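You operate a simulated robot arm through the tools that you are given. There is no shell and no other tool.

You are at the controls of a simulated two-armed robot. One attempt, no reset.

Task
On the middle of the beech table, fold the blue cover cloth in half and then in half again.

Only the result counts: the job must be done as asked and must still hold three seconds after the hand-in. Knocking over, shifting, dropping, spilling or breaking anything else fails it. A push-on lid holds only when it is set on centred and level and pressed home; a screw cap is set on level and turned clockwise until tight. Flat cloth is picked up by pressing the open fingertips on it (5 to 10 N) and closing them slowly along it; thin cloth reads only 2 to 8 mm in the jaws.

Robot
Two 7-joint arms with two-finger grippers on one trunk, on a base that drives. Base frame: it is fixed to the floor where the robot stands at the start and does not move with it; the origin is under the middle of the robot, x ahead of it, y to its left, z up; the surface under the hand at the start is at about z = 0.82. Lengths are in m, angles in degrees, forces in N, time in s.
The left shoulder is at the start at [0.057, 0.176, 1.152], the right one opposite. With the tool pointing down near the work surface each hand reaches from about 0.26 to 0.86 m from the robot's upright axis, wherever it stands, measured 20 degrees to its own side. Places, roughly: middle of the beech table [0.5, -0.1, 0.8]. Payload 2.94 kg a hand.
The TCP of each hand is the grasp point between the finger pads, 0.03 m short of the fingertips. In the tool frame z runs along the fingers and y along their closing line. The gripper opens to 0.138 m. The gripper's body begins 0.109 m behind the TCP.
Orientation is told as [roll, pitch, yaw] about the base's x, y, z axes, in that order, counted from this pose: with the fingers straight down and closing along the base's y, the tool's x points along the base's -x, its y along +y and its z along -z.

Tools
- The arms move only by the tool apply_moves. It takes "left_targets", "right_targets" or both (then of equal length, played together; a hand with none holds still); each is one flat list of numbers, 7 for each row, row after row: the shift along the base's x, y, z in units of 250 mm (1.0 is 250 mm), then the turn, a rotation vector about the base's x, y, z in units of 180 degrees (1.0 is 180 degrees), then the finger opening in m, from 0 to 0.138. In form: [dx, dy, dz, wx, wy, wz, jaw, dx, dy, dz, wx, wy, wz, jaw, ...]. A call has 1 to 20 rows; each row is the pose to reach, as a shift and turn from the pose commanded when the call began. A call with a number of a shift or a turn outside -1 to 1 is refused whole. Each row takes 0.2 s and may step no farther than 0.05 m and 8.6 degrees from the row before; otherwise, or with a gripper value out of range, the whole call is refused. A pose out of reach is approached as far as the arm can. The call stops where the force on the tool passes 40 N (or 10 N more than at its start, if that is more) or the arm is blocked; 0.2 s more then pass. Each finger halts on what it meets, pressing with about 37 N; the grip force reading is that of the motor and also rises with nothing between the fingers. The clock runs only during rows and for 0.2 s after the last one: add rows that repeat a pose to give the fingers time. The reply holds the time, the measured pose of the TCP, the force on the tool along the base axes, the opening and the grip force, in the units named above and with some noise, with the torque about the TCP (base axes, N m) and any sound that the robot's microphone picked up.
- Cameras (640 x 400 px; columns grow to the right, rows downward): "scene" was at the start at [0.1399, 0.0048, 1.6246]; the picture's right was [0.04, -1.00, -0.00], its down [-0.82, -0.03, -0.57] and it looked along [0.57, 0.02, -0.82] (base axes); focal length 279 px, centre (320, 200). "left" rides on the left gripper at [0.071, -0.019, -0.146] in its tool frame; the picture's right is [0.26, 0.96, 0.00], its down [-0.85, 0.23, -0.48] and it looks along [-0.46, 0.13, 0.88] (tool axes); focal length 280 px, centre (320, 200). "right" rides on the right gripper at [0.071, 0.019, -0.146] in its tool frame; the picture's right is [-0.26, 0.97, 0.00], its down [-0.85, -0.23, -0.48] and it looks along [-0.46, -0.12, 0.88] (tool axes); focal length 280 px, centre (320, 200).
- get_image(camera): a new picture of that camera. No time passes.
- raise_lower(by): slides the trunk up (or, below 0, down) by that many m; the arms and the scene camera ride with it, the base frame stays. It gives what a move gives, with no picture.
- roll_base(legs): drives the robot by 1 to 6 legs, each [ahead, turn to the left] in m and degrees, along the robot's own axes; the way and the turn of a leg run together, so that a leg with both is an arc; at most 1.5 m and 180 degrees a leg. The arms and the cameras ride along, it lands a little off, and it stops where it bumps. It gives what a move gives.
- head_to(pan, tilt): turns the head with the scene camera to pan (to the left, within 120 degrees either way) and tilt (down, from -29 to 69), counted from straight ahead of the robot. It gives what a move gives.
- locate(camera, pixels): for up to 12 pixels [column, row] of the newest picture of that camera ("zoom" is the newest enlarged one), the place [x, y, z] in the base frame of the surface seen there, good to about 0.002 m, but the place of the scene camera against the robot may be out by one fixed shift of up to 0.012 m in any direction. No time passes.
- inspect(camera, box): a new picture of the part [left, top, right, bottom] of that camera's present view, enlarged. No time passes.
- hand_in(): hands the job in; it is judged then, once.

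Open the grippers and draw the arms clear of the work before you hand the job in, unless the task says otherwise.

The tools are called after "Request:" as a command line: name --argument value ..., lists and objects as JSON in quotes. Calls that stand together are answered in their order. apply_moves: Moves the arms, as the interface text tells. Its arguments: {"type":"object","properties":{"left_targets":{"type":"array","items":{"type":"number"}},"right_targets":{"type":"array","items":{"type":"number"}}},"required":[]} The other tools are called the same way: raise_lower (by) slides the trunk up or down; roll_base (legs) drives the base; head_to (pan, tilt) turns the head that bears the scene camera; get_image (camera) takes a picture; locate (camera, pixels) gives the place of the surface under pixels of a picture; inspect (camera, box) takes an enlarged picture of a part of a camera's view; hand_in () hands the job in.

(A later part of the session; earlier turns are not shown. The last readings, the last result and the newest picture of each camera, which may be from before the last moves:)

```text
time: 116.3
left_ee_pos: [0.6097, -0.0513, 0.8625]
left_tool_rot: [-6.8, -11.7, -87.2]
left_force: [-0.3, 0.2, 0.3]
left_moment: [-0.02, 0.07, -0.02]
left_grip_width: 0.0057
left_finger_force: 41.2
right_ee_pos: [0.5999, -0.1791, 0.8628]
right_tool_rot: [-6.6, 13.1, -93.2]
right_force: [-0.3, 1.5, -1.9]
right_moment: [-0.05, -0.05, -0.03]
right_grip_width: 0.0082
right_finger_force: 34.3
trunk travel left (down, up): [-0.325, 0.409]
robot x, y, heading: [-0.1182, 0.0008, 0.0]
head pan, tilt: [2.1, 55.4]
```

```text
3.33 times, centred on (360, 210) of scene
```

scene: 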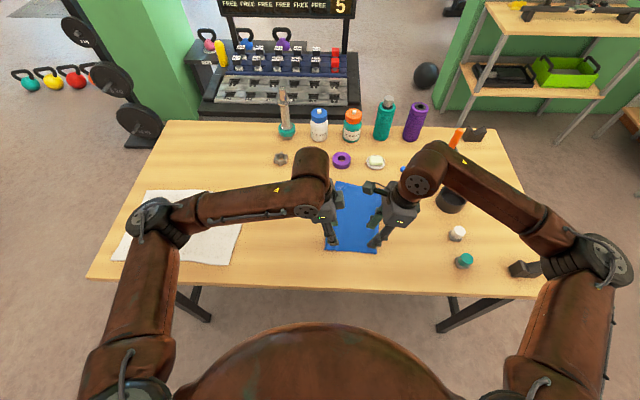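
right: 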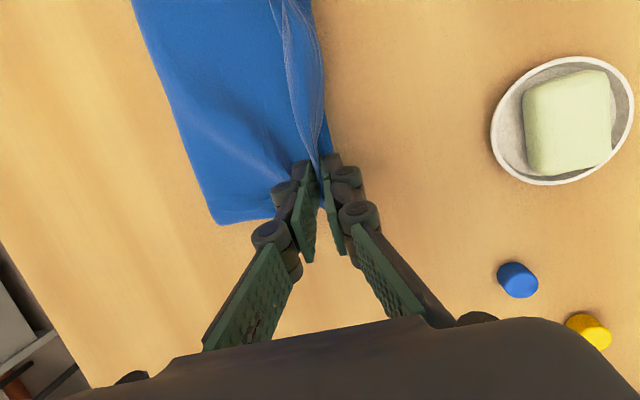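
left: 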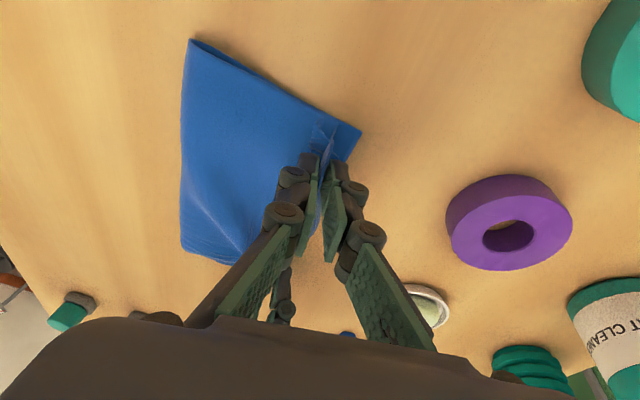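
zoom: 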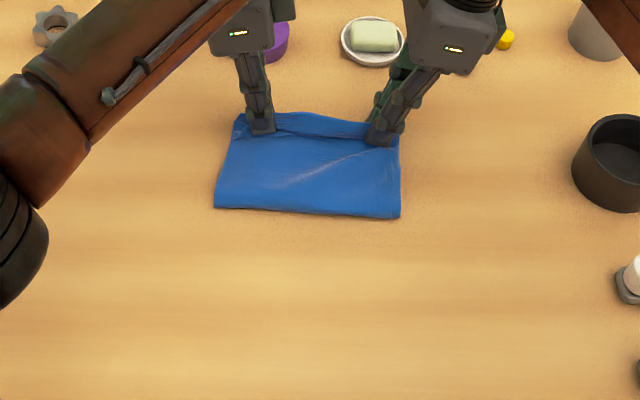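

Both hands hold the edge over the far edge. Now release gently: open slowly while rising.

Request:
apply_moves --left_targets '[0, 0, -0.004, 0, 0, 0, 0.006, 0, 0, -0.004, 0, 0, 0, 0.012, 0, 0, 0, 0, 0, 0, 0.018, 0, 0, 0.01, 0, 0, 0, 0.024, 0, 0, 0.04, 0, 0, 0, 0.028, 0, 0, 0.09, 0, 0, 0, 0.028, 0, 0, 0.17, 0, 0, 0, 0.028]' --right_targets '[0, 0, -0.004, 0, 0, 0, 0.006, 0, 0, -0.004, 0, 0, 0, 0.012, 0, 0, 0, 0, 0, 0, 0.018, 0, 0, 0.01, 0, 0, 0, 0.024, 0, 0, 0.04, 0, 0, 0, 0.028, 0, 0, 0.09, 0, 0, 0, 0.028, 0, 0, 0.17, 0, 0, 0, 0.028]'

Request:
get_image --camera "left"

Request:
get_image --camera "right"

Request:
inspect --camera "scene" --box '[290, 150, 430, 270]'

```text
time: 117.9
left_ee_pos: [0.6097, -0.0505, 0.9074]
left_tool_rot: [-6.7, -11.7, -87.0]
left_force: [-0.3, 0.7, 0.1]
left_moment: [0.0, -0.04, 0.0]
left_grip_width: 0.0283
left_finger_force: 0.0
right_ee_pos: [0.5988, -0.1781, 0.9053]
right_tool_rot: [-6.6, 13.0, -93.3]
right_force: [0.0, -0.5, 0.6]
right_moment: [-0.03, -0.03, -0.02]
right_grip_width: 0.0282
right_finger_force: 0.0
trunk travel left (down, up): [-0.325, 0.409]
robot x, y, heading: [-0.1224, 0.0019, 0.1]
head pan, tilt: [2.1, 55.4]
```

```text
taken
```

left: 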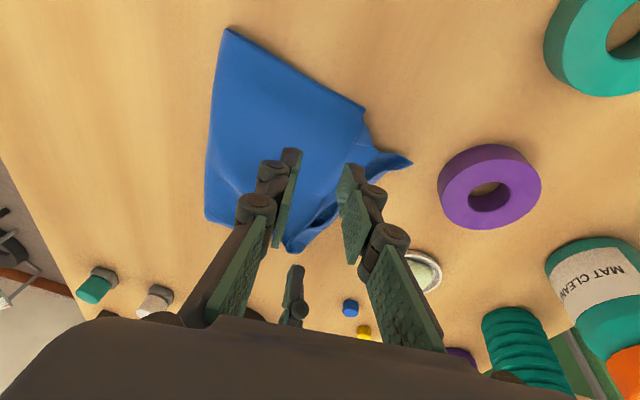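

```text
taken
```

right: 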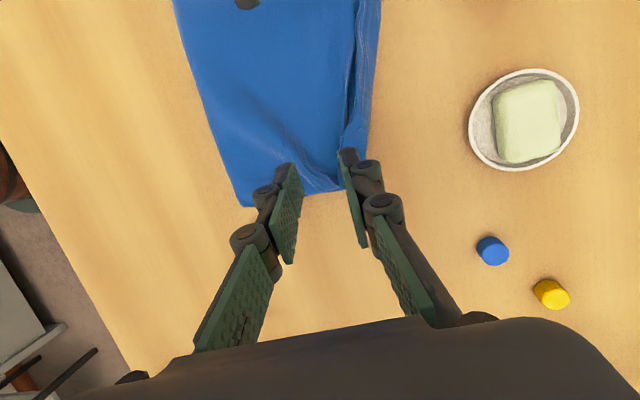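

```text
3.33 times, centred on (360, 210) of scene
```

zoom: 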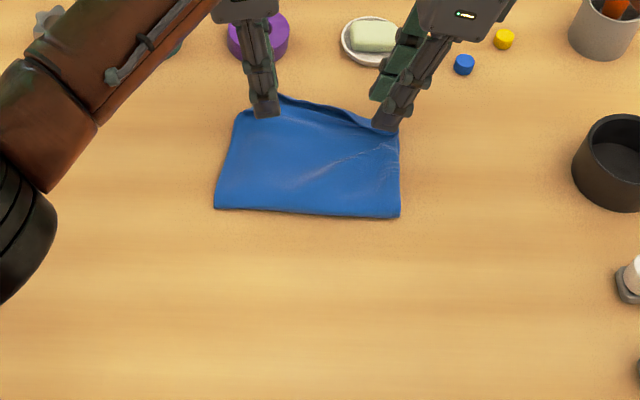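

A neat quarter fold. I'll move the hands away (up and to the sides) and inspect the result closely.

Request:
apply_moves --left_targets '[0, 0.06, 0.12, 0, 0, 0, 0.03, -0.02, 0.16, 0.22, 0, 0, 0, 0.03, -0.06, 0.3, 0.3, 0.01, -0.008, 0, 0.03, -0.1, 0.46, 0.36, 0.02, -0.016, 0, 0.03, -0.14, 0.62, 0.4, 0.03, -0.024, 0, 0.03, -0.18, 0.78, 0.4, 0.04, -0.03, 0, 0.03, -0.2, 0.9, 0.4, 0.05, -0.036, 0, 0.03]' --right_targets '[0, -0.04, 0.12, 0, 0, 0, 0.03, -0.04, -0.1, 0.24, 0, 0, 0, 0.03, -0.1, -0.18, 0.32, -0.01, -0.008, 0, 0.03, -0.18, -0.26, 0.36, -0.02, -0.016, 0, 0.03, -0.28, -0.34, 0.4, -0.03, -0.024, 0, 0.03, -0.4, -0.4, 0.4, -0.04, -0.03, 0, 0.03, -0.5, -0.46, 0.4, -0.05, -0.036, 0, 0.03]'

Request:
get_image --camera "scene"

Request:
inspect --camera "scene" --box '[310, 165, 410, 245]'

```text
time: 119.5
left_ee_pos: [0.5589, 0.1758, 1.0074]
left_tool_rot: [0.2, -3.1, -88.1]
left_force: [-0.3, 0.8, -1.1]
left_moment: [-0.03, -0.02, 0.04]
left_grip_width: 0.0298
left_finger_force: 0.1
right_ee_pos: [0.4732, -0.2928, 1.0066]
right_tool_rot: [0.5, 4.3, -92.2]
right_force: [-0.6, -0.3, 0.0]
right_moment: [-0.02, -0.04, 0.01]
right_grip_width: 0.03
right_finger_force: 0.1
trunk travel left (down, up): [-0.325, 0.409]
robot x, y, heading: [-0.1185, -0.0026, -0.0]
head pan, tilt: [2.1, 55.4]
```

```text
taken
```

scene: 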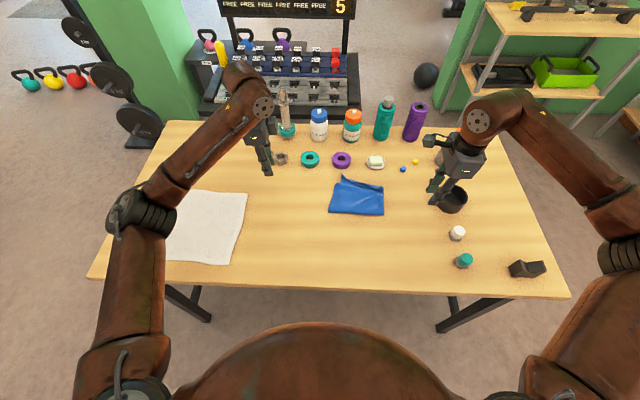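

```text
5.00 times, centred on (360, 205) of scene
```

zoom: 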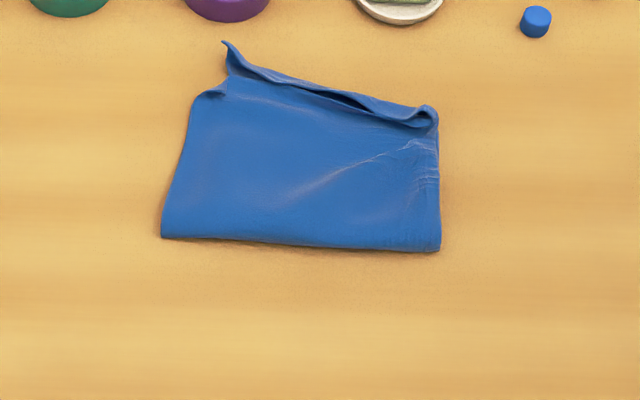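

The quarter fold is there; the far-left corner has a small protruding tip (225,42 in the zoom). I'll measure it.

Request:
locate --camera "zoom" --pixels '[[226, 45], [232, 65], [206, 94], [220, 88], [345, 97], [432, 110], [438, 130], [440, 248], [165, 235], [300, 150], [185, 150], [300, 243]]'

Request:
get_image --camera "left"

Request:
get_image --camera "right"

```text
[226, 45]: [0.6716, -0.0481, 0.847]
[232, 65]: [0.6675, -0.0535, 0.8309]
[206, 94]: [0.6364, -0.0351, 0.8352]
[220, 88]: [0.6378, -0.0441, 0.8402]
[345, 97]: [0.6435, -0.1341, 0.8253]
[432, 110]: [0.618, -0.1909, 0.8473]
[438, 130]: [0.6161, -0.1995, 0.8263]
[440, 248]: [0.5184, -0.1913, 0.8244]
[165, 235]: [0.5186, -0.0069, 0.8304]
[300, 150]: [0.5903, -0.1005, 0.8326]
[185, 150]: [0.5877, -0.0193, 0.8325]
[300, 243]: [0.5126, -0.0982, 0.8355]
```

```text
taken
```

left: 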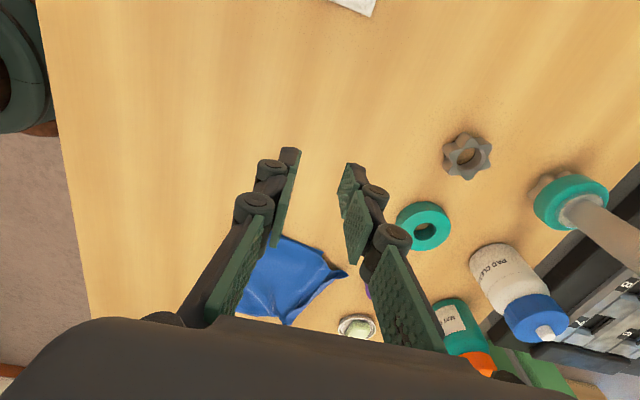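

```text
taken
```

right: 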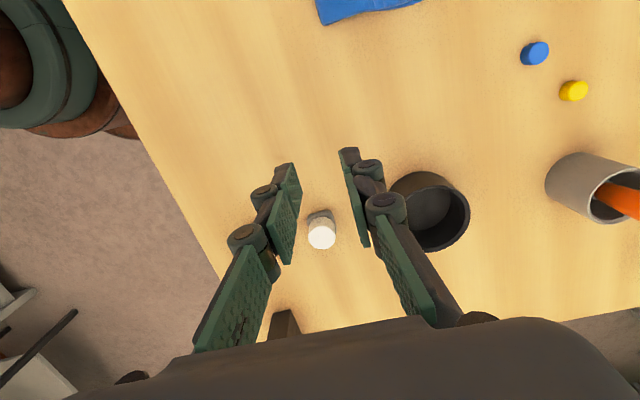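

I'll move the right hand so its camera gets a close view of the folded cloth's far edge.

Request:
apply_moves --right_targets '[0.08, 0.05, 0, 0, 0, 0, 0.03, 0.16, 0.1, 0, 0, 0, 0, 0.03, 0.24, 0.15, 0, 0, 0, 0, 0.03, 0.32, 0.2, 0, 0, 0, 0, 0.03, 0.4, 0.24, 0, 0, 0, 0, 0.03]'

Request:
get_image --camera "right"

Request:
inspect --camera "right" --box '[180, 0, 420, 180]'

```text
time: 120.7
left_ee_pos: [0.561, 0.1758, 1.0066]
left_tool_rot: [0.2, -3.0, -88.0]
left_force: [0.3, -0.5, -0.9]
left_moment: [-0.04, 0.01, 0.0]
left_grip_width: 0.03
left_finger_force: 0.0
right_ee_pos: [0.576, -0.2327, 1.0053]
right_tool_rot: [0.3, 4.3, -92.1]
right_force: [-0.2, -0.1, 0.3]
right_moment: [-0.04, 0.02, -0.02]
right_grip_width: 0.0297
right_finger_force: 0.0
trunk travel left (down, up): [-0.325, 0.409]
robot x, y, heading: [-0.1189, 0.0038, -0.2]
head pan, tilt: [2.1, 55.4]
```

```text
taken
```

right: 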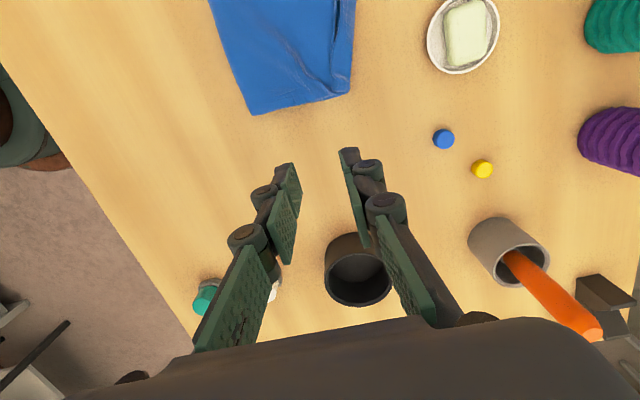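

```text
2.22 times, centred on (300, 90) of right
```

zoom: 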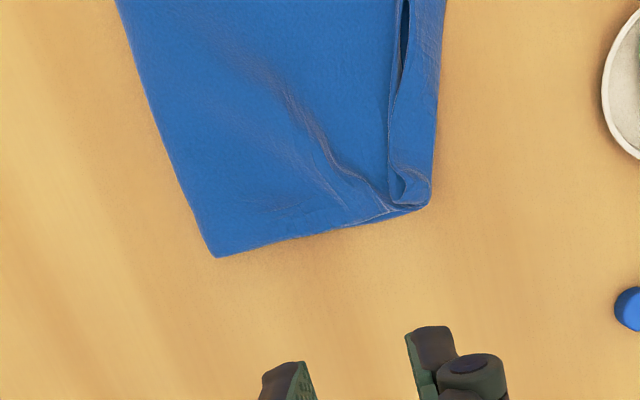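

Request:
apply_moves --right_targets '[0, 0.1, 0, 0, 0, 0, 0.03, 0, 0.2, 0.04, 0, 0, 0, 0.03, 0, 0.3, 0.08, 0, 0, 0, 0.03, 0, 0.4, 0.12, 0, 0, 0, 0.03]'

Request:
get_image --camera "right"

Request:
inspect --camera "right" --box '[180, 0, 420, 180]'

```text
time: 121.7
left_ee_pos: [0.5594, 0.1767, 1.0064]
left_tool_rot: [0.2, -3.1, -88.0]
left_force: [0.4, 0.2, -0.6]
left_moment: [-0.04, 0.0, 0.01]
left_grip_width: 0.03
left_finger_force: 0.0
right_ee_pos: [0.5734, -0.1331, 1.0356]
right_tool_rot: [0.3, 4.3, -92.1]
right_force: [0.2, -0.1, -0.8]
right_moment: [-0.03, -0.02, 0.0]
right_grip_width: 0.0298
right_finger_force: 0.0
trunk travel left (down, up): [-0.325, 0.409]
robot x, y, heading: [-0.1177, 0.0002, 0.0]
head pan, tilt: [2.1, 55.4]
```

```text
taken
```

right: 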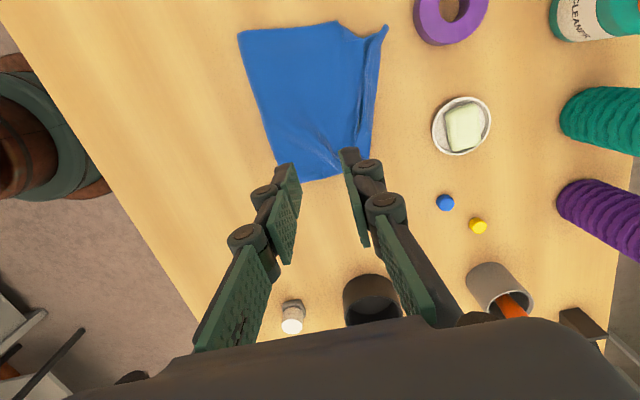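

```text
2.22 times, centred on (300, 90) of right
```

zoom: 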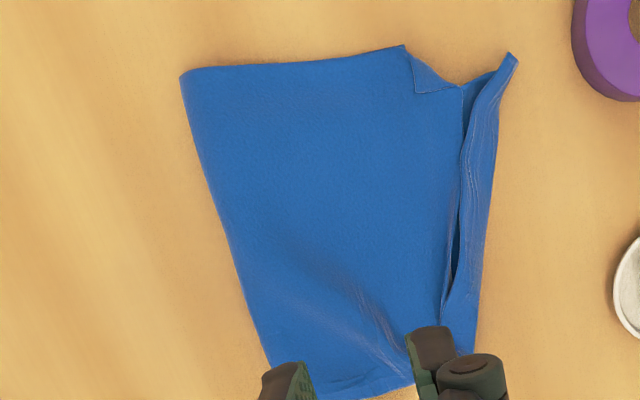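

The result looks good; only the hem strip along the far edge stands slightly outward with a tip. I'll measure it via the right camera.

Request:
locate --camera "zoom" --pixels '[[510, 57], [497, 85], [497, 140], [488, 220], [478, 300], [404, 48], [415, 90], [183, 76], [268, 362], [460, 90], [462, 180], [350, 200]]'

```text
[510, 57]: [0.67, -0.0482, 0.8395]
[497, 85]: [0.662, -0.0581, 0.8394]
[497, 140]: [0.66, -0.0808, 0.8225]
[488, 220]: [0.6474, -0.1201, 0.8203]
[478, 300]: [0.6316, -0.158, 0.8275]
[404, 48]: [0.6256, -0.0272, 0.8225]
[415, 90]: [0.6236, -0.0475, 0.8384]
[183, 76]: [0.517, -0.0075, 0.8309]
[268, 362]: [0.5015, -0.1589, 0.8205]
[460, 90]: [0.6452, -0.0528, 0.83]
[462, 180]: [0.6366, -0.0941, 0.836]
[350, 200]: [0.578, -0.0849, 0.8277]
```

The carried edge overshoots the lower far edge by ~3 cm at the left (tip at (0.670,−0.048)). I want to regrip that standing hem and pull it back ~2.5 cm; first I check the clearance to the purple ring and soap dish.

Request:
locate --camera "right" --pixels '[[416, 15], [425, 33], [440, 44], [434, 128], [445, 148], [440, 105], [385, 30], [372, 120], [360, 160], [375, 75], [345, 60], [300, 170]]'

```text
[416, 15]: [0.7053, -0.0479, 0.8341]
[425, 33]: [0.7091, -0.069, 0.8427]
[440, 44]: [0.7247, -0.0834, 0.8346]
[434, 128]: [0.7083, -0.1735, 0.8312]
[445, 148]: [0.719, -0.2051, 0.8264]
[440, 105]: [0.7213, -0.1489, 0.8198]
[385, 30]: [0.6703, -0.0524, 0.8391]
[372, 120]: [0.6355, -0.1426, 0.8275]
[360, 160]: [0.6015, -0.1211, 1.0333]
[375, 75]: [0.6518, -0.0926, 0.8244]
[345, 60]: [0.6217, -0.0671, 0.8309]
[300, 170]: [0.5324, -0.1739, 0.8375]
```

Ring's near edge is at x≈0.705 and the dish at x≈0.708, leaving room. Only the left part of the hem overshoots, so I'll use the right hand alone: straddle the standing hem near (0.652,−0.065), tilted so the outer finger reaches lower.

Request:
apply_moves --right_targets '[0.06, 0.05, -0.05, 0, 0.01, 0, 0.042, 0.12, 0.1, -0.12, 0, 0.02, 0, 0.042, 0.18, 0.15, -0.19, 0, 0.03, 0, 0.042, 0.24, 0.2, -0.27, 0, 0.04, 0, 0.042, 0.29, 0.25, -0.35, 0, 0.05, 0, 0.042, 0.314, 0.272, -0.43, 0, 0.056, 0, 0.042, 0.314, 0.272, -0.52, 0, 0.056, 0, 0.042]'

Request:
get_image --camera "right"

Request:
inspect --camera "right" --box '[200, 60, 460, 260]'

Request:
inspect --camera "scene" --box '[310, 150, 410, 235]'

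```text
time: 123.3
left_ee_pos: [0.5615, 0.1775, 1.005]
left_tool_rot: [0.1, -3.2, -87.9]
left_force: [0.5, 1.5, 0.6]
left_moment: [-0.02, -0.01, 0.0]
left_grip_width: 0.0299
left_finger_force: 0.1
right_ee_pos: [0.6229, -0.0625, 0.9096]
right_tool_rot: [-9.8, 3.8, -92.9]
right_force: [0.2, -0.3, 0.1]
right_moment: [-0.06, 0.03, 0.02]
right_grip_width: 0.042
right_finger_force: 0.0
right hand out of reach, approached as far as the arm can: row 5, 6, 7
trunk travel left (down, up): [-0.325, 0.409]
robot x, y, heading: [-0.1197, 0.0005, 0.1]
head pan, tilt: [2.1, 55.4]
```

```text
taken
```

right: 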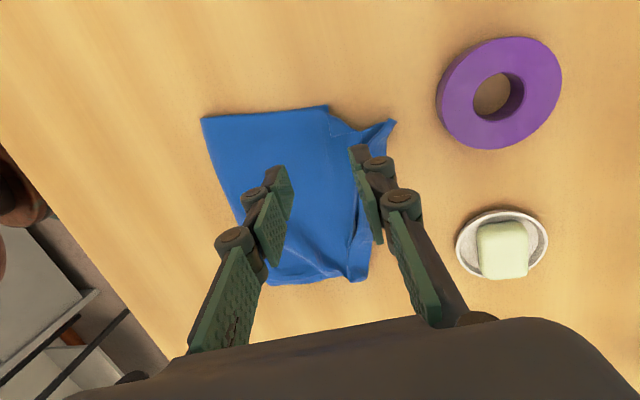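

```text
2.00 times, centred on (330, 160) of right
```

zoom: 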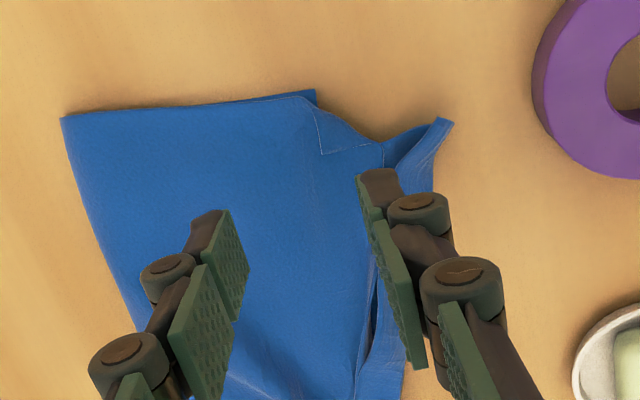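

```text
4.71 times, centred on (360, 192) of scene
```

zoom: 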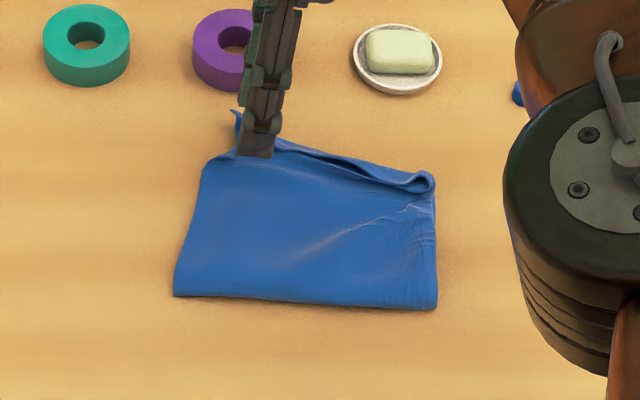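

That tilt is out of reach (stopped at x=0.623). I'll remove the tilt, which frees ~4 cm of reach, and move to x≈0.652.

Request:
apply_moves --right_targets '[0, 0, 0.02, 0, -0.02, 0, 0.042, 0.01, 0, 0.04, 0, -0.04, 0, 0.042, 0.04, 0, 0.04, 0, -0.05, 0, 0.042, 0.08, 0, 0.04, 0, -0.05, 0, 0.042, 0.116, 0, 0.04, 0, -0.05, 0, 0.042]'

Request:
inspect --camera "right" --box '[200, 60, 460, 260]'

```text
time: 124.5
left_ee_pos: [0.5598, 0.177, 1.0054]
left_tool_rot: [0.1, -3.0, -88.1]
left_force: [0.6, -0.4, 0.3]
left_moment: [0.0, 0.01, -0.03]
left_grip_width: 0.03
left_finger_force: 0.0
right_ee_pos: [0.6514, -0.0649, 0.9201]
right_tool_rot: [-0.7, 4.3, -92.3]
right_force: [0.3, -0.1, -0.1]
right_moment: [-0.02, -0.04, -0.03]
right_grip_width: 0.042
right_finger_force: 0.1
trunk travel left (down, up): [-0.325, 0.409]
robot x, y, heading: [-0.1195, -0.0016, 0.2]
head pan, tilt: [2.1, 55.4]
```

```text
2.00 times, centred on (330, 160) of right
```

zoom: 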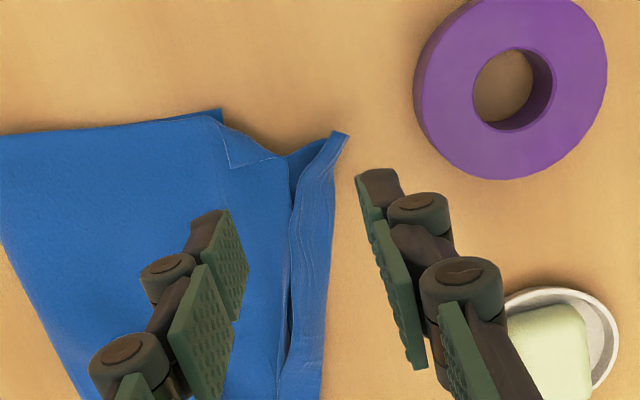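

The fingers straddle the hem strip. I'll descend to about z=0.866 and look.

Request:
apply_moves --right_targets '[0, 0, -0.08, 0, 0, 0, 0.042, 0, 0, -0.15, 0, 0, 0, 0.042, 0, 0, -0.2, 0, 0, 0, 0.042, 0, 0, -0.216, 0, 0, 0, 0.042]'

Request:
inspect --camera "right" --box '[200, 60, 460, 260]'

```text
time: 125.5
left_ee_pos: [0.5602, 0.1763, 1.0045]
left_tool_rot: [0.1, -3.0, -88.0]
left_force: [0.0, -0.6, 0.2]
left_moment: [0.02, 0.0, 0.02]
left_grip_width: 0.0297
left_finger_force: 0.1
right_ee_pos: [0.6497, -0.0679, 0.8653]
right_tool_rot: [-0.7, 4.3, -92.4]
right_force: [0.5, -0.1, -0.1]
right_moment: [0.0, -0.01, 0.01]
right_grip_width: 0.0421
right_finger_force: 0.1
trunk travel left (down, up): [-0.325, 0.409]
robot x, y, heading: [-0.119, 0.0036, -0.2]
head pan, tilt: [2.1, 55.4]
```

```text
2.00 times, centred on (330, 160) of right
```

zoom: 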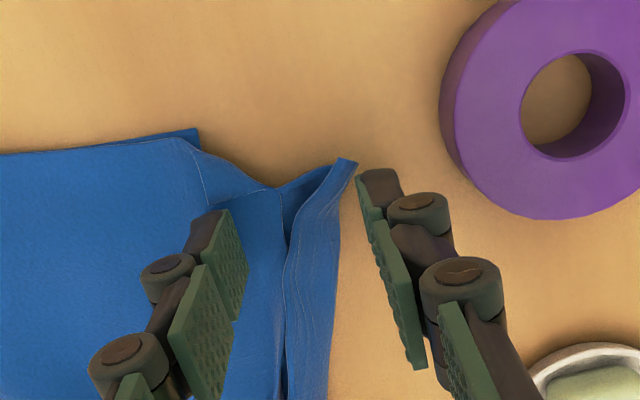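

Request:
apply_moves --right_targets '[0, 0, -0.012, 0, 0, 0, 0.042, 0, 0, -0.02, 0, 0, 0, 0.042, 0, 0, -0.026, 0, 0, 0, 0.042]'

Request:
inspect --camera "right" --box '[200, 60, 460, 260]'

```text
time: 126.3
left_ee_pos: [0.5597, 0.1748, 1.0067]
left_tool_rot: [0.2, -3.1, -87.9]
left_force: [0.7, 0.6, -0.8]
left_moment: [0.01, -0.01, -0.01]
left_grip_width: 0.0298
left_finger_force: 0.0
right_ee_pos: [0.6506, -0.0666, 0.8602]
right_tool_rot: [-0.7, 4.3, -92.3]
right_force: [0.6, 0.2, 0.1]
right_moment: [0.01, -0.01, 0.0]
right_grip_width: 0.0417
right_finger_force: 0.1
trunk travel left (down, up): [-0.325, 0.409]
robot x, y, heading: [-0.1159, -0.0011, -0.0]
head pan, tilt: [2.1, 55.4]
```

```text
2.00 times, centred on (330, 160) of right
```

zoom: 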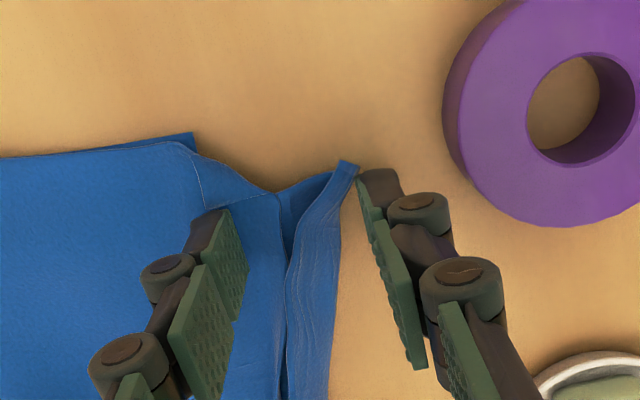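

Request:
apply_moves --right_targets '[0, 0, -0.008, 0, 0, 0, 0.042, 0, 0, -0.014, 0, 0, 0, 0.042, 0, 0, -0.018, 0, 0, 0, 0.042]'

```text
time: 127.1
left_ee_pos: [0.5598, 0.1756, 1.0058]
left_tool_rot: [0.2, -3.0, -88.0]
left_force: [0.2, 0.1, 0.0]
left_moment: [0.01, 0.06, -0.01]
left_grip_width: 0.0301
left_finger_force: 0.1
right_ee_pos: [0.6513, -0.067, 0.856]
right_tool_rot: [-0.6, 4.3, -92.2]
right_force: [0.8, 0.3, 0.2]
right_moment: [-0.02, 0.02, -0.01]
right_grip_width: 0.0422
right_finger_force: 0.0
trunk travel left (down, up): [-0.325, 0.409]
robot x, y, heading: [-0.1153, -0.0026, -0.1]
head pan, tilt: [2.1, 55.4]
```

No contact yet with tips ~5 mm above the table. I'll close around the standing hem.

Request:
apply_moves --right_targets '[0, 0, -0.004, 0, 0, 0, 0.038, 0, 0, -0.004, 0, 0, 0, 0.034, 0, 0, -0.004, 0, 0, 0, 0.03, 0, 0, -0.004, 0, 0, 0, 0.026, 0, 0, -0.004, 0, 0, 0, 0.022, 0, 0, -0.004, 0, 0, 0, 0.018, 0, 0, -0.004, 0, 0, 0, 0.014]'

Request:
inspect --camera "right" --box '[200, 60, 460, 260]'

```text
time: 128.7
left_ee_pos: [0.5605, 0.1755, 1.0066]
left_tool_rot: [0.2, -3.0, -88.0]
left_force: [-0.2, 0.2, -0.6]
left_moment: [0.05, 0.0, 0.02]
left_grip_width: 0.0298
left_finger_force: 0.1
right_ee_pos: [0.6504, -0.0663, 0.8552]
right_tool_rot: [-0.7, 4.4, -92.3]
right_force: [0.3, -0.4, 0.2]
right_moment: [-0.01, 0.02, 0.01]
right_grip_width: 0.0136
right_finger_force: 0.0
trunk travel left (down, up): [-0.325, 0.409]
robot x, y, heading: [-0.1207, 0.0021, 0.0]
head pan, tilt: [2.1, 55.4]
```

```text
2.00 times, centred on (330, 160) of right
```

zoom: 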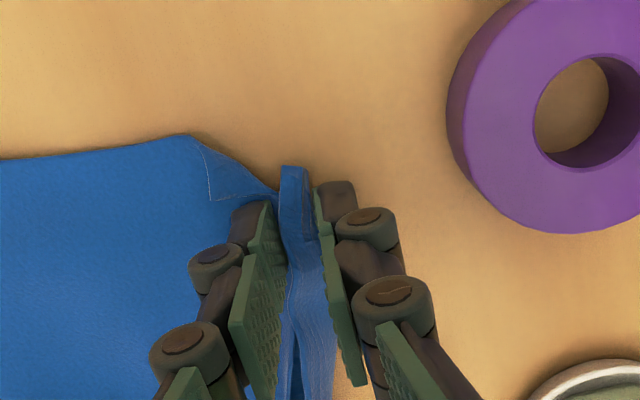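

The hem strip is nicely gathered between the pads. Tighten to grip it.

Request:
apply_moves --right_targets '[0, 0, 0, 0, 0, 0, 0.011, 0, 0, 0, 0, 0, 0, 0.009, 0, 0, 0, 0, 0, 0, 0.007, 0, 0, 0, 0, 0, 0, 0.005, 0, 0, 0, 0, 0, 0, 0.004, 0, 0, 0, 0, 0, 0, 0.004]'

Request:
inspect --camera "right" --box '[200, 60, 460, 260]'

```text
time: 130.1
left_ee_pos: [0.5598, 0.1757, 1.0058]
left_tool_rot: [0.2, -3.0, -88.1]
left_force: [-0.3, -0.6, 0.7]
left_moment: [0.0, 0.0, 0.02]
left_grip_width: 0.0303
left_finger_force: 0.1
right_ee_pos: [0.6509, -0.066, 0.855]
right_tool_rot: [-0.6, 4.3, -92.3]
right_force: [-0.6, 0.3, 1.7]
right_moment: [0.02, 0.05, 0.0]
right_grip_width: 0.0047
right_finger_force: 2.8
trunk travel left (down, up): [-0.325, 0.409]
robot x, y, heading: [-0.1191, 0.0036, 0.0]
head pan, tilt: [2.1, 55.4]
```

```text
2.00 times, centred on (330, 160) of right
```

zoom: 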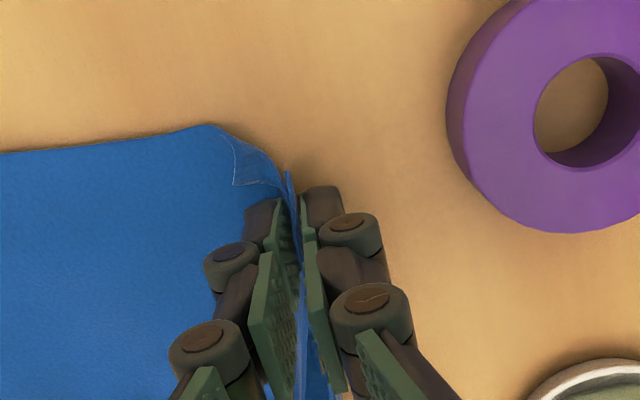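

Gripped at 4.7 mm. I'll tighten slightly, lift ~1.5 cm, move 3.5 cm back toward the robot, and lower.

Request:
apply_moves --right_targets '[0, 0, 0, 0, 0, 0, 0.003, 0, 0, 0.02, 0, 0, 0, 0.003, -0.01, 0, 0.045, 0, 0, 0, 0.003, -0.03, 0, 0.06, 0, 0, 0, 0.003, -0.06, 0, 0.06, 0, 0, 0, 0.003, -0.09, 0, 0.06, 0, 0, 0, 0.003, -0.12, 0, 0.055, 0, 0, 0, 0.003, -0.14, 0, 0.045, 0, 0, 0, 0.003]'

Request:
get_image --camera "right"

Request:
inspect --camera "scene" --box '[310, 150, 410, 235]'

```text
time: 131.9
left_ee_pos: [0.5603, 0.176, 1.0054]
left_tool_rot: [0.2, -3.0, -88.0]
left_force: [0.0, 0.7, -0.2]
left_moment: [-0.03, 0.01, 0.01]
left_grip_width: 0.03
left_finger_force: 0.1
right_ee_pos: [0.6151, -0.067, 0.8658]
right_tool_rot: [-0.7, 4.5, -92.4]
right_force: [-0.6, 0.5, 0.5]
right_moment: [0.01, -0.04, 0.03]
right_grip_width: 0.004
right_finger_force: 7.1
trunk travel left (down, up): [-0.325, 0.409]
robot x, y, heading: [-0.1206, -0.0056, -0.1]
head pan, tilt: [2.1, 55.4]
```

```text
taken
```

right: 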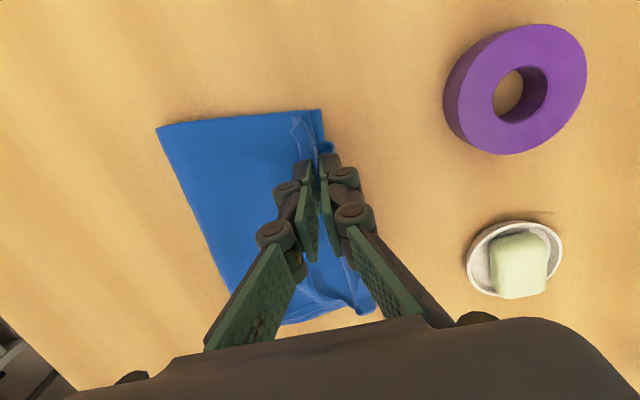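

```text
4.71 times, centred on (360, 192) of scene
```

zoom: 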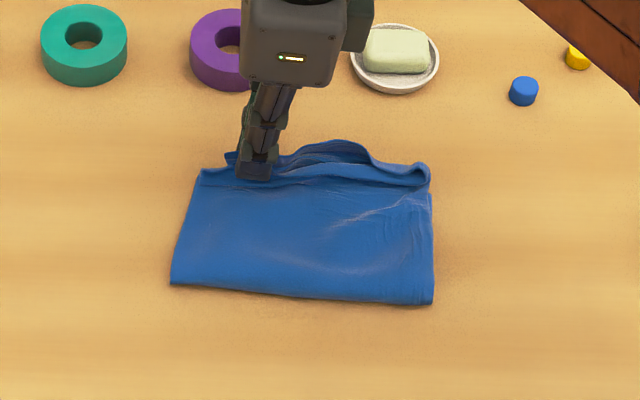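

The tip moved back in line. Lower slightly and release.

Request:
apply_moves --right_targets '[0, 0, -0.015, 0, 0, 0, 0.003, 0, 0, -0.025, 0, 0, 0, 0.006, 0, 0, -0.025, 0, 0, 0, 0.012, 0, 0, -0.02, 0, 0, 0, 0.018, 0, 0, 0, 0, 0, 0, 0.022, 0, 0, 0.06, 0, 0, 0, 0.024, 0, 0, 0.14, 0, 0, 0, 0.024, 0, -0.05, 0.24, 0, 0, 0, 0.024, -0.02, -0.15, 0.34, 0, 0, 0, 0.024]'

Request:
get_image --camera "right"

Request:
inspect --camera "right" --box '[140, 60, 400, 260]'

Request:
inspect --camera "scene" --box '[310, 150, 410, 235]'

```text
time: 133.9
left_ee_pos: [0.5593, 0.1752, 1.0073]
left_tool_rot: [0.2, -3.1, -88.0]
left_force: [0.5, -0.1, -0.1]
left_moment: [0.01, 0.0, 0.04]
left_grip_width: 0.0301
left_finger_force: 0.1
right_ee_pos: [0.6093, -0.1041, 0.9518]
right_tool_rot: [-0.6, 4.3, -92.3]
right_force: [-0.1, 0.4, -0.6]
right_moment: [0.02, -0.02, -0.02]
right_grip_width: 0.024
right_finger_force: 0.1
trunk travel left (down, up): [-0.325, 0.409]
robot x, y, heading: [-0.1185, 0.0012, 0.3]
head pan, tilt: [2.1, 55.4]
```

```text
taken
```

right: 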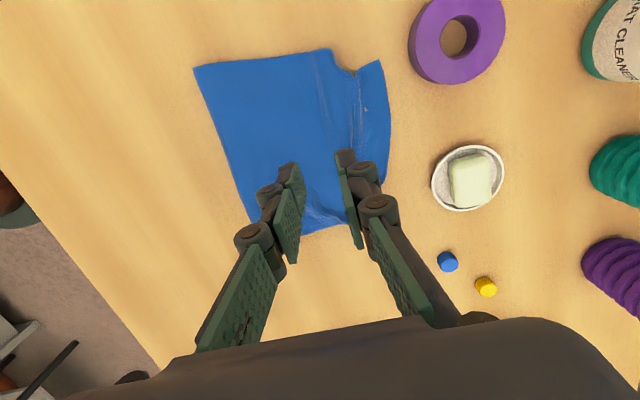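

```text
2.00 times, centred on (270, 160) of right
```

zoom: 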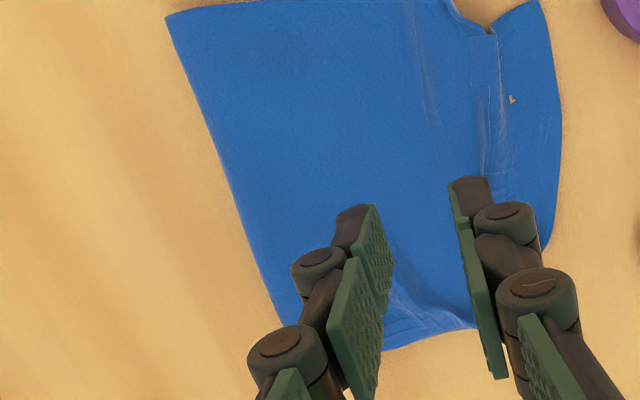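

```text
4.71 times, centred on (360, 192) of scene
```

zoom: 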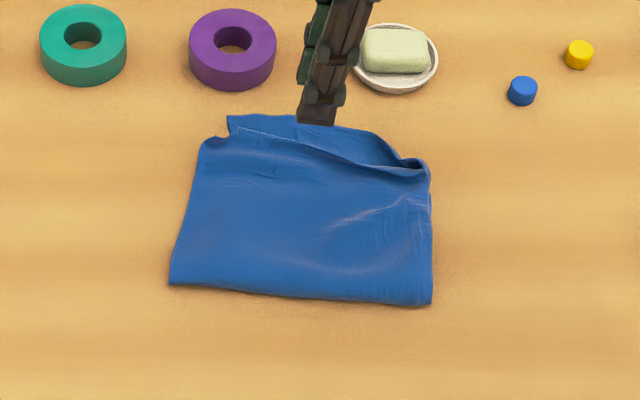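

One layer's hem has now opened flat outward beyond the far edge. I'll measure.

Request:
locate --camera "right" --pixels '[[381, 63], [390, 115], [383, 180], [357, 72], [332, 52], [350, 150], [196, 68], [252, 228], [330, 120], [362, 110]]'

Request:
locate --camera "zoom" --pixels '[[230, 118], [365, 135], [425, 165], [240, 135], [205, 145], [172, 283], [430, 302], [330, 150]]'

```text
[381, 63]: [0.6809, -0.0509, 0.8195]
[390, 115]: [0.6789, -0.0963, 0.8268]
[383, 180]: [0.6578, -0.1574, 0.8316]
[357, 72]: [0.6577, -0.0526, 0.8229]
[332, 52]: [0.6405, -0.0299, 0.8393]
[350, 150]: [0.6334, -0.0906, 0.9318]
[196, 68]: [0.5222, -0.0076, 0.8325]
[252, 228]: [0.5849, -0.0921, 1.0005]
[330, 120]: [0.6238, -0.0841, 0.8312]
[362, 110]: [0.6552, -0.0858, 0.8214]
```

```text
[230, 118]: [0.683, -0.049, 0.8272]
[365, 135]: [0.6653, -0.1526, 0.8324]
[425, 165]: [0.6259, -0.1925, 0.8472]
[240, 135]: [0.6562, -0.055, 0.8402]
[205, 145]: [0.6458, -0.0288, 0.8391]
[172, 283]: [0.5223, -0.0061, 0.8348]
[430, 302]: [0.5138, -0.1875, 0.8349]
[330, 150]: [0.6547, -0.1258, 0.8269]
```

I'll get a clearer close view of the far edge from the right hand camera.

Request:
apply_moves --right_targets '[0, -0.12, 0.04, 0, 0, 0, 0.024, 0, -0.24, 0.06, 0, 0, 0, 0.024, 0, -0.3, 0.06, 0, 0, 0, 0.024]'

Request:
get_image --camera "right"

Request:
inspect --camera "right" --box '[220, 0, 420, 150]'

Request:
inspect --camera "scene" --box '[325, 165, 395, 220]'

```text
time: 134.7
left_ee_pos: [0.5597, 0.1755, 1.0078]
left_tool_rot: [0.1, -3.1, -88.0]
left_force: [0.2, -0.5, -0.2]
left_moment: [0.0, -0.02, 0.01]
left_grip_width: 0.0299
left_finger_force: 0.1
right_ee_pos: [0.6114, -0.1801, 0.9665]
right_tool_rot: [-0.7, 4.3, -92.3]
right_force: [0.0, -0.7, 0.3]
right_moment: [-0.02, -0.01, 0.01]
right_grip_width: 0.0241
right_finger_force: 0.1
trunk travel left (down, up): [-0.325, 0.409]
robot x, y, heading: [-0.1176, -0.0014, -0.4]
head pan, tilt: [2.1, 55.4]
```

```text
taken
```

right: 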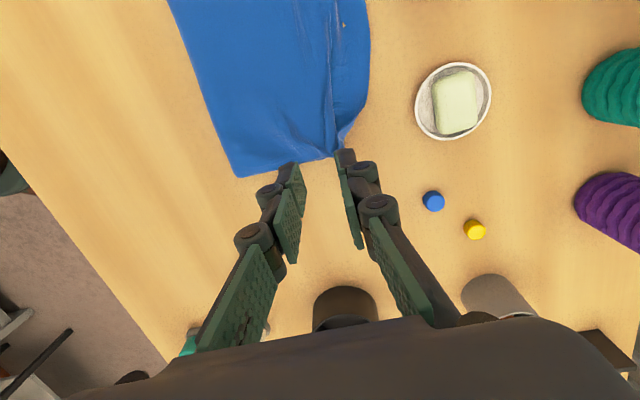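

```text
2.67 times, centred on (320, 75) of right
```

zoom: 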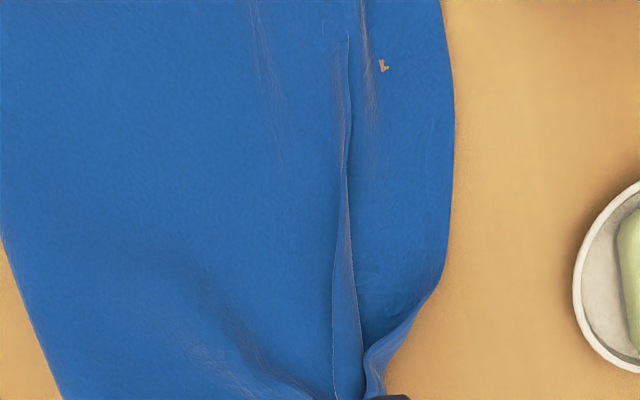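

```text
7.27 times, centred on (360, 192) of scene
```

zoom: 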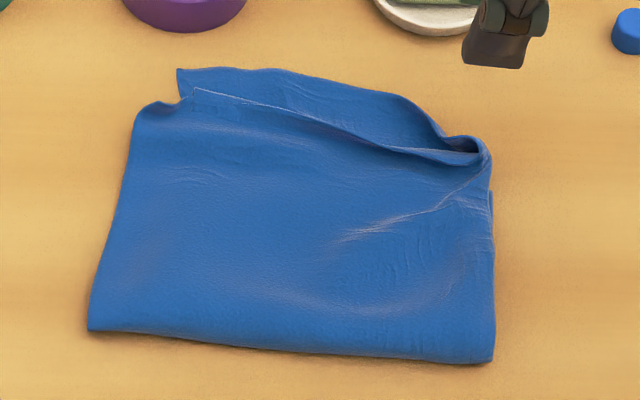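

The inner layer overshoots the far edge by ~4–5 cm, so I'll redo the last lay-down: regrip the far edge with both hands, peel it back up, and set it down ~3–4 cm shorter. First I retract both hands toward the robot to prepare driving forward 10 cm for better reach.

Request:
apply_moves --left_targets '[-0.08, 0.02, 0.02, 0, 0, 0, 0.04, -0.16, 0.04, 0.04, 0, 0, 0, 0.04, -0.24, 0.05, 0.06, 0, 0, 0, 0.04, -0.32, 0.05, 0.08, 0, 0, 0, 0.04, -0.4, 0.05, 0.08, 0, 0, 0, 0.04]' --right_targets '[-0.02, -0.08, 0.08, 0, 0, 0, 0.04, -0.12, -0.16, 0.14, 0, 0, 0, 0.04, -0.24, -0.24, 0.18, 0, 0, 0, 0.04, -0.38, -0.28, 0.2, 0, 0, 0, 0.04, -0.5, -0.3, 0.22, 0, 0, 0, 0.04]'

Request:
roll_base --legs '[[0.1, 0]]'

Request:
get_image --camera "scene"

```text
time: 135.9
left_ee_pos: [0.4585, 0.1879, 1.0278]
left_tool_rot: [0.2, -3.0, -88.0]
left_force: [0.1, 0.1, 0.5]
left_moment: [0.0, -0.02, 0.02]
left_grip_width: 0.04
left_finger_force: 0.2
right_ee_pos: [0.4852, -0.253, 1.0226]
right_tool_rot: [-0.7, 4.3, -92.4]
right_force: [0.2, -0.2, 0.3]
right_moment: [0.0, 0.01, 0.02]
right_grip_width: 0.0397
right_finger_force: 0.0
trunk travel left (down, up): [-0.325, 0.409]
robot x, y, heading: [-0.1169, 0.0018, -0.1]
head pan, tilt: [2.1, 55.4]
```

```text
time: 137.0
left_ee_pos: [0.5683, 0.1895, 1.0236]
left_tool_rot: [-0.3, -2.7, -87.9]
left_force: [-1.0, 0.3, -0.7]
left_moment: [-0.03, -0.1, 0.02]
left_grip_width: 0.04
left_finger_force: 0.1
right_ee_pos: [0.5944, -0.2549, 1.0189]
right_tool_rot: [-1.1, 4.1, -92.6]
right_force: [-1.1, 1.0, 0.5]
right_moment: [-0.08, -0.16, 0.0]
right_grip_width: 0.04
right_finger_force: 0.1
trunk travel left (down, up): [-0.325, 0.409]
robot x, y, heading: [-0.0212, 0.002, -0.2]
head pan, tilt: [2.1, 55.4]
```

```text
taken
```

scene: 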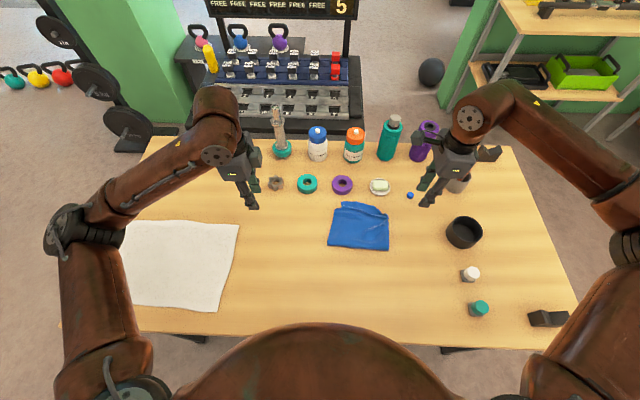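

Robot advanced to x≈−0.02. A short hold to settle both arms.

Request:
apply_moves --left_targets '[0, 0, 0, 0, 0, 0, 0.04, 0, 0, 0, 0, 0, 0, 0.04, 0, 0, 0, 0, 0, 0, 0.04]' --right_targets '[0, 0, 0, 0, 0, 0, 0.04, 0, 0, 0, 0, 0, 0, 0.04, 0, 0, 0, 0, 0, 0, 0.04]'

Request:
inspect --camera "scene" --box '[310, 180, 410, 265]'

```text
time: 137.4
left_ee_pos: [0.4703, 0.1946, 1.0569]
left_tool_rot: [5.6, -2.1, -87.6]
left_force: [1.6, 0.7, -0.5]
left_moment: [0.03, 0.1, -0.03]
left_grip_width: 0.04
left_finger_force: 0.2
right_ee_pos: [0.5007, -0.2628, 1.0595]
right_tool_rot: [4.5, 4.2, -94.2]
right_force: [0.2, 0.2, -1.9]
right_moment: [-0.02, 0.04, -0.01]
right_grip_width: 0.0399
right_finger_force: 0.1
trunk travel left (down, up): [-0.325, 0.409]
robot x, y, heading: [-0.0213, -0.0038, -0.1]
head pan, tilt: [2.1, 55.4]
stopped in row 1 (left hand): the arm was blocked; the commanded pose is now the measured one
```

```text
4.71 times, centred on (360, 222) of scene
```

zoom: 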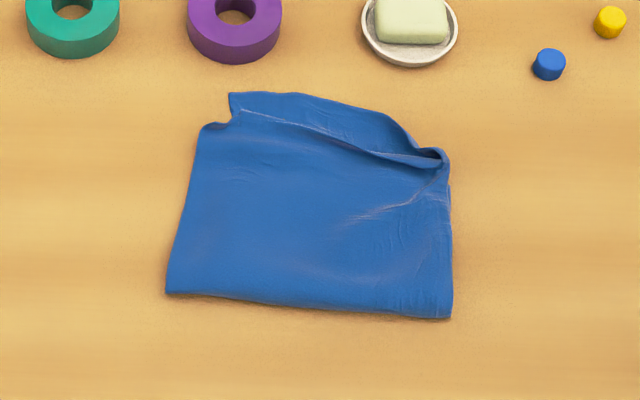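

Request:
apply_moves --left_targets '[0, 0, 0, 0, 0, 0, 0.04, 0, 0, 0, 0, 0, 0, 0.04, 0, 0, 0, 0, 0, 0, 0.04]' --right_targets '[0, 0, 0, 0, 0, 0, 0.04, 0, 0, 0, 0, 0, 0, 0.04, 0, 0, 0, 0, 0, 0, 0.04]'

Request:
locate --camera "zoom" --pixels '[[232, 96], [300, 95], [375, 115], [440, 155], [242, 112], [205, 128], [168, 291], [450, 315], [446, 190], [300, 125], [420, 165], [232, 62]]'

```text
time: 138.2
left_ee_pos: [0.4932, 0.1926, 1.0498]
left_tool_rot: [4.3, -2.2, -87.8]
left_force: [-1.0, 0.3, -0.1]
left_moment: [-0.01, -0.09, 0.0]
left_grip_width: 0.0397
left_finger_force: 0.1
right_ee_pos: [0.5222, -0.2598, 1.0515]
right_tool_rot: [3.3, 4.3, -93.8]
right_force: [0.3, -0.8, -0.4]
right_moment: [0.0, -0.04, 0.04]
right_grip_width: 0.0399
right_finger_force: 0.0
trunk travel left (down, up): [-0.325, 0.409]
robot x, y, heading: [-0.0178, 0.0013, -0.1]
head pan, tilt: [2.1, 55.4]
```

```text
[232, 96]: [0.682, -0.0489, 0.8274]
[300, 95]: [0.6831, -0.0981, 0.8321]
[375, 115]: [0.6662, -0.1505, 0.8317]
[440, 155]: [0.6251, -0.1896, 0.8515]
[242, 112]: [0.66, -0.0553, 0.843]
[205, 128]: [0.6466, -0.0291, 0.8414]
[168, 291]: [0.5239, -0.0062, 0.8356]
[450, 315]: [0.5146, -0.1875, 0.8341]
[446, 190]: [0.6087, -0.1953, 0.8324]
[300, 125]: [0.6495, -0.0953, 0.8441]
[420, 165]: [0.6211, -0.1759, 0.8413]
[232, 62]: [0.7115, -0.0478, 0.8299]
```

Settled. I'll now bring both hands over the far edge strip: left near (0.657,−0.06), right near (0.63,−0.17), palms tilted outward, and check alignment from above.

Request:
apply_moves --left_targets '[0.05, -0.08, -0.03, -0.006, 0.006, 0, 0.042, 0.12, -0.18, -0.07, -0.012, 0.012, 0, 0.042, 0.2, -0.29, -0.12, -0.018, 0.018, 0, 0.042, 0.28, -0.4, -0.17, -0.024, 0.024, 0, 0.042, 0.36, -0.52, -0.22, -0.03, 0.03, 0, 0.042, 0.44, -0.64, -0.28, -0.036, 0.037, 0, 0.042, 0.52, -0.76, -0.34, -0.042, 0.044, 0, 0.042, 0.59, -0.88, -0.38, -0.048, 0.05, 0, 0.042, 0.655, -0.99, -0.4, -0.054, 0.057, 0, 0.042]' --right_targets '[0.05, 0, -0.03, 0.005, 0.006, 0, 0.042, 0.1, 0, -0.07, 0.01, 0.012, 0, 0.042, 0.15, 0.02, -0.12, 0.015, 0.018, 0, 0.042, 0.2, 0.06, -0.17, 0.02, 0.024, 0, 0.042, 0.25, 0.1, -0.22, 0.026, 0.03, 0, 0.042, 0.3, 0.16, -0.28, 0.032, 0.036, 0, 0.042, 0.35, 0.22, -0.34, 0.038, 0.042, 0, 0.042, 0.4, 0.29, -0.38, 0.044, 0.048, 0, 0.042, 0.431, 0.355, -0.4, 0.048, 0.052, 0, 0.042]'

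Request:
get_image --camera "left"

Request:
get_image --camera "right"

Request:
get_image --camera "scene"

```text
time: 140.2
left_ee_pos: [0.6475, -0.0561, 0.9547]
left_tool_rot: [-6.3, -11.6, -86.4]
left_force: [0.6, 0.3, -0.1]
left_moment: [0.02, 0.06, -0.06]
left_grip_width: 0.0421
left_finger_force: 0.0
right_ee_pos: [0.623, -0.1722, 0.9555]
right_tool_rot: [-6.5, 12.3, -95.4]
right_force: [-0.1, -0.1, 0.5]
right_moment: [0.05, 0.01, 0.04]
right_grip_width: 0.042
right_finger_force: 0.0
trunk travel left (down, up): [-0.325, 0.409]
robot x, y, heading: [-0.0203, 0.0018, -0.1]
head pan, tilt: [2.1, 55.4]
```

```text
taken
```

left: 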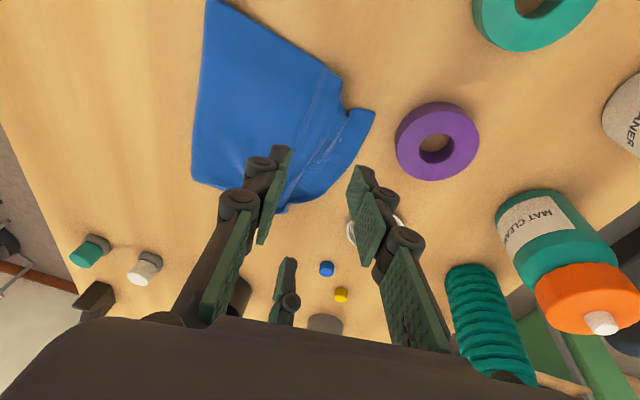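

```text
taken
```

right: 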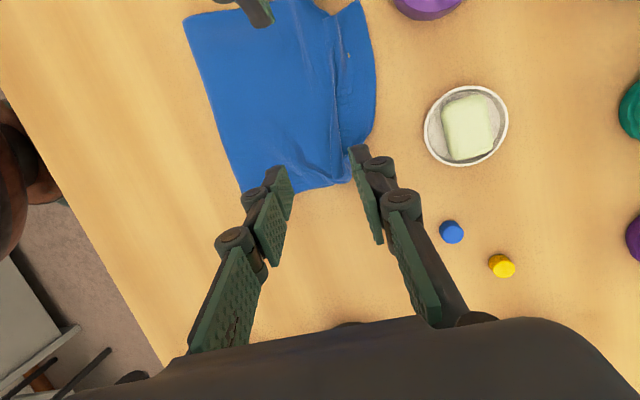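

```text
taken
```

scene: 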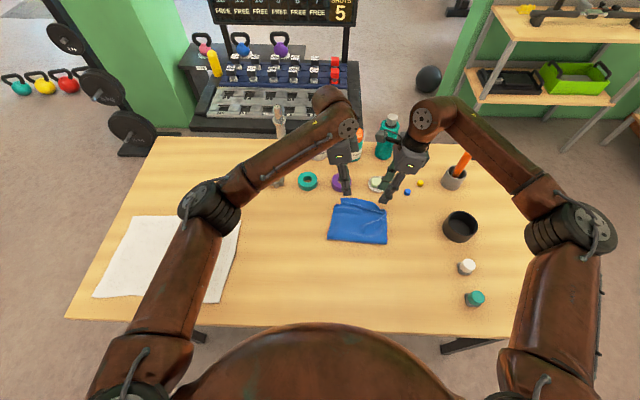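

Alignment check: locate the flap's outer edge in both hand cameras.

Request:
locate --camera "left" --pixels '[[371, 113], [362, 140], [345, 175], [320, 195], [345, 108], [335, 130], [318, 160], [325, 58], [300, 35]]'

Request:
locate --camera "right" --pixels '[[374, 60], [374, 110], [362, 145], [340, 80], [342, 130], [350, 180], [325, 185], [360, 5], [335, 40]]'

```text
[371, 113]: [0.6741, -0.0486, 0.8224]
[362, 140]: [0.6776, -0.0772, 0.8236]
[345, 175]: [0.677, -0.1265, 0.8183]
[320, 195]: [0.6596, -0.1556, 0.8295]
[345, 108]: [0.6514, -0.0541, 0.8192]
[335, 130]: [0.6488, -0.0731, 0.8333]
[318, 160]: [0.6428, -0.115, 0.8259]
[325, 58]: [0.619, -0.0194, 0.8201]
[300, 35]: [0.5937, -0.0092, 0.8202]
```

```text
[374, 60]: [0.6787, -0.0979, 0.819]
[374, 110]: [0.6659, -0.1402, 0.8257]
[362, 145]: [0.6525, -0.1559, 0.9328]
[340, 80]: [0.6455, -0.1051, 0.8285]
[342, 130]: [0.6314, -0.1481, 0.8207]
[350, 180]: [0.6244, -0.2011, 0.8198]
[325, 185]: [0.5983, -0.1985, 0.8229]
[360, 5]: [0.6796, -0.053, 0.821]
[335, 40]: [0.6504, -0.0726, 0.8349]
```

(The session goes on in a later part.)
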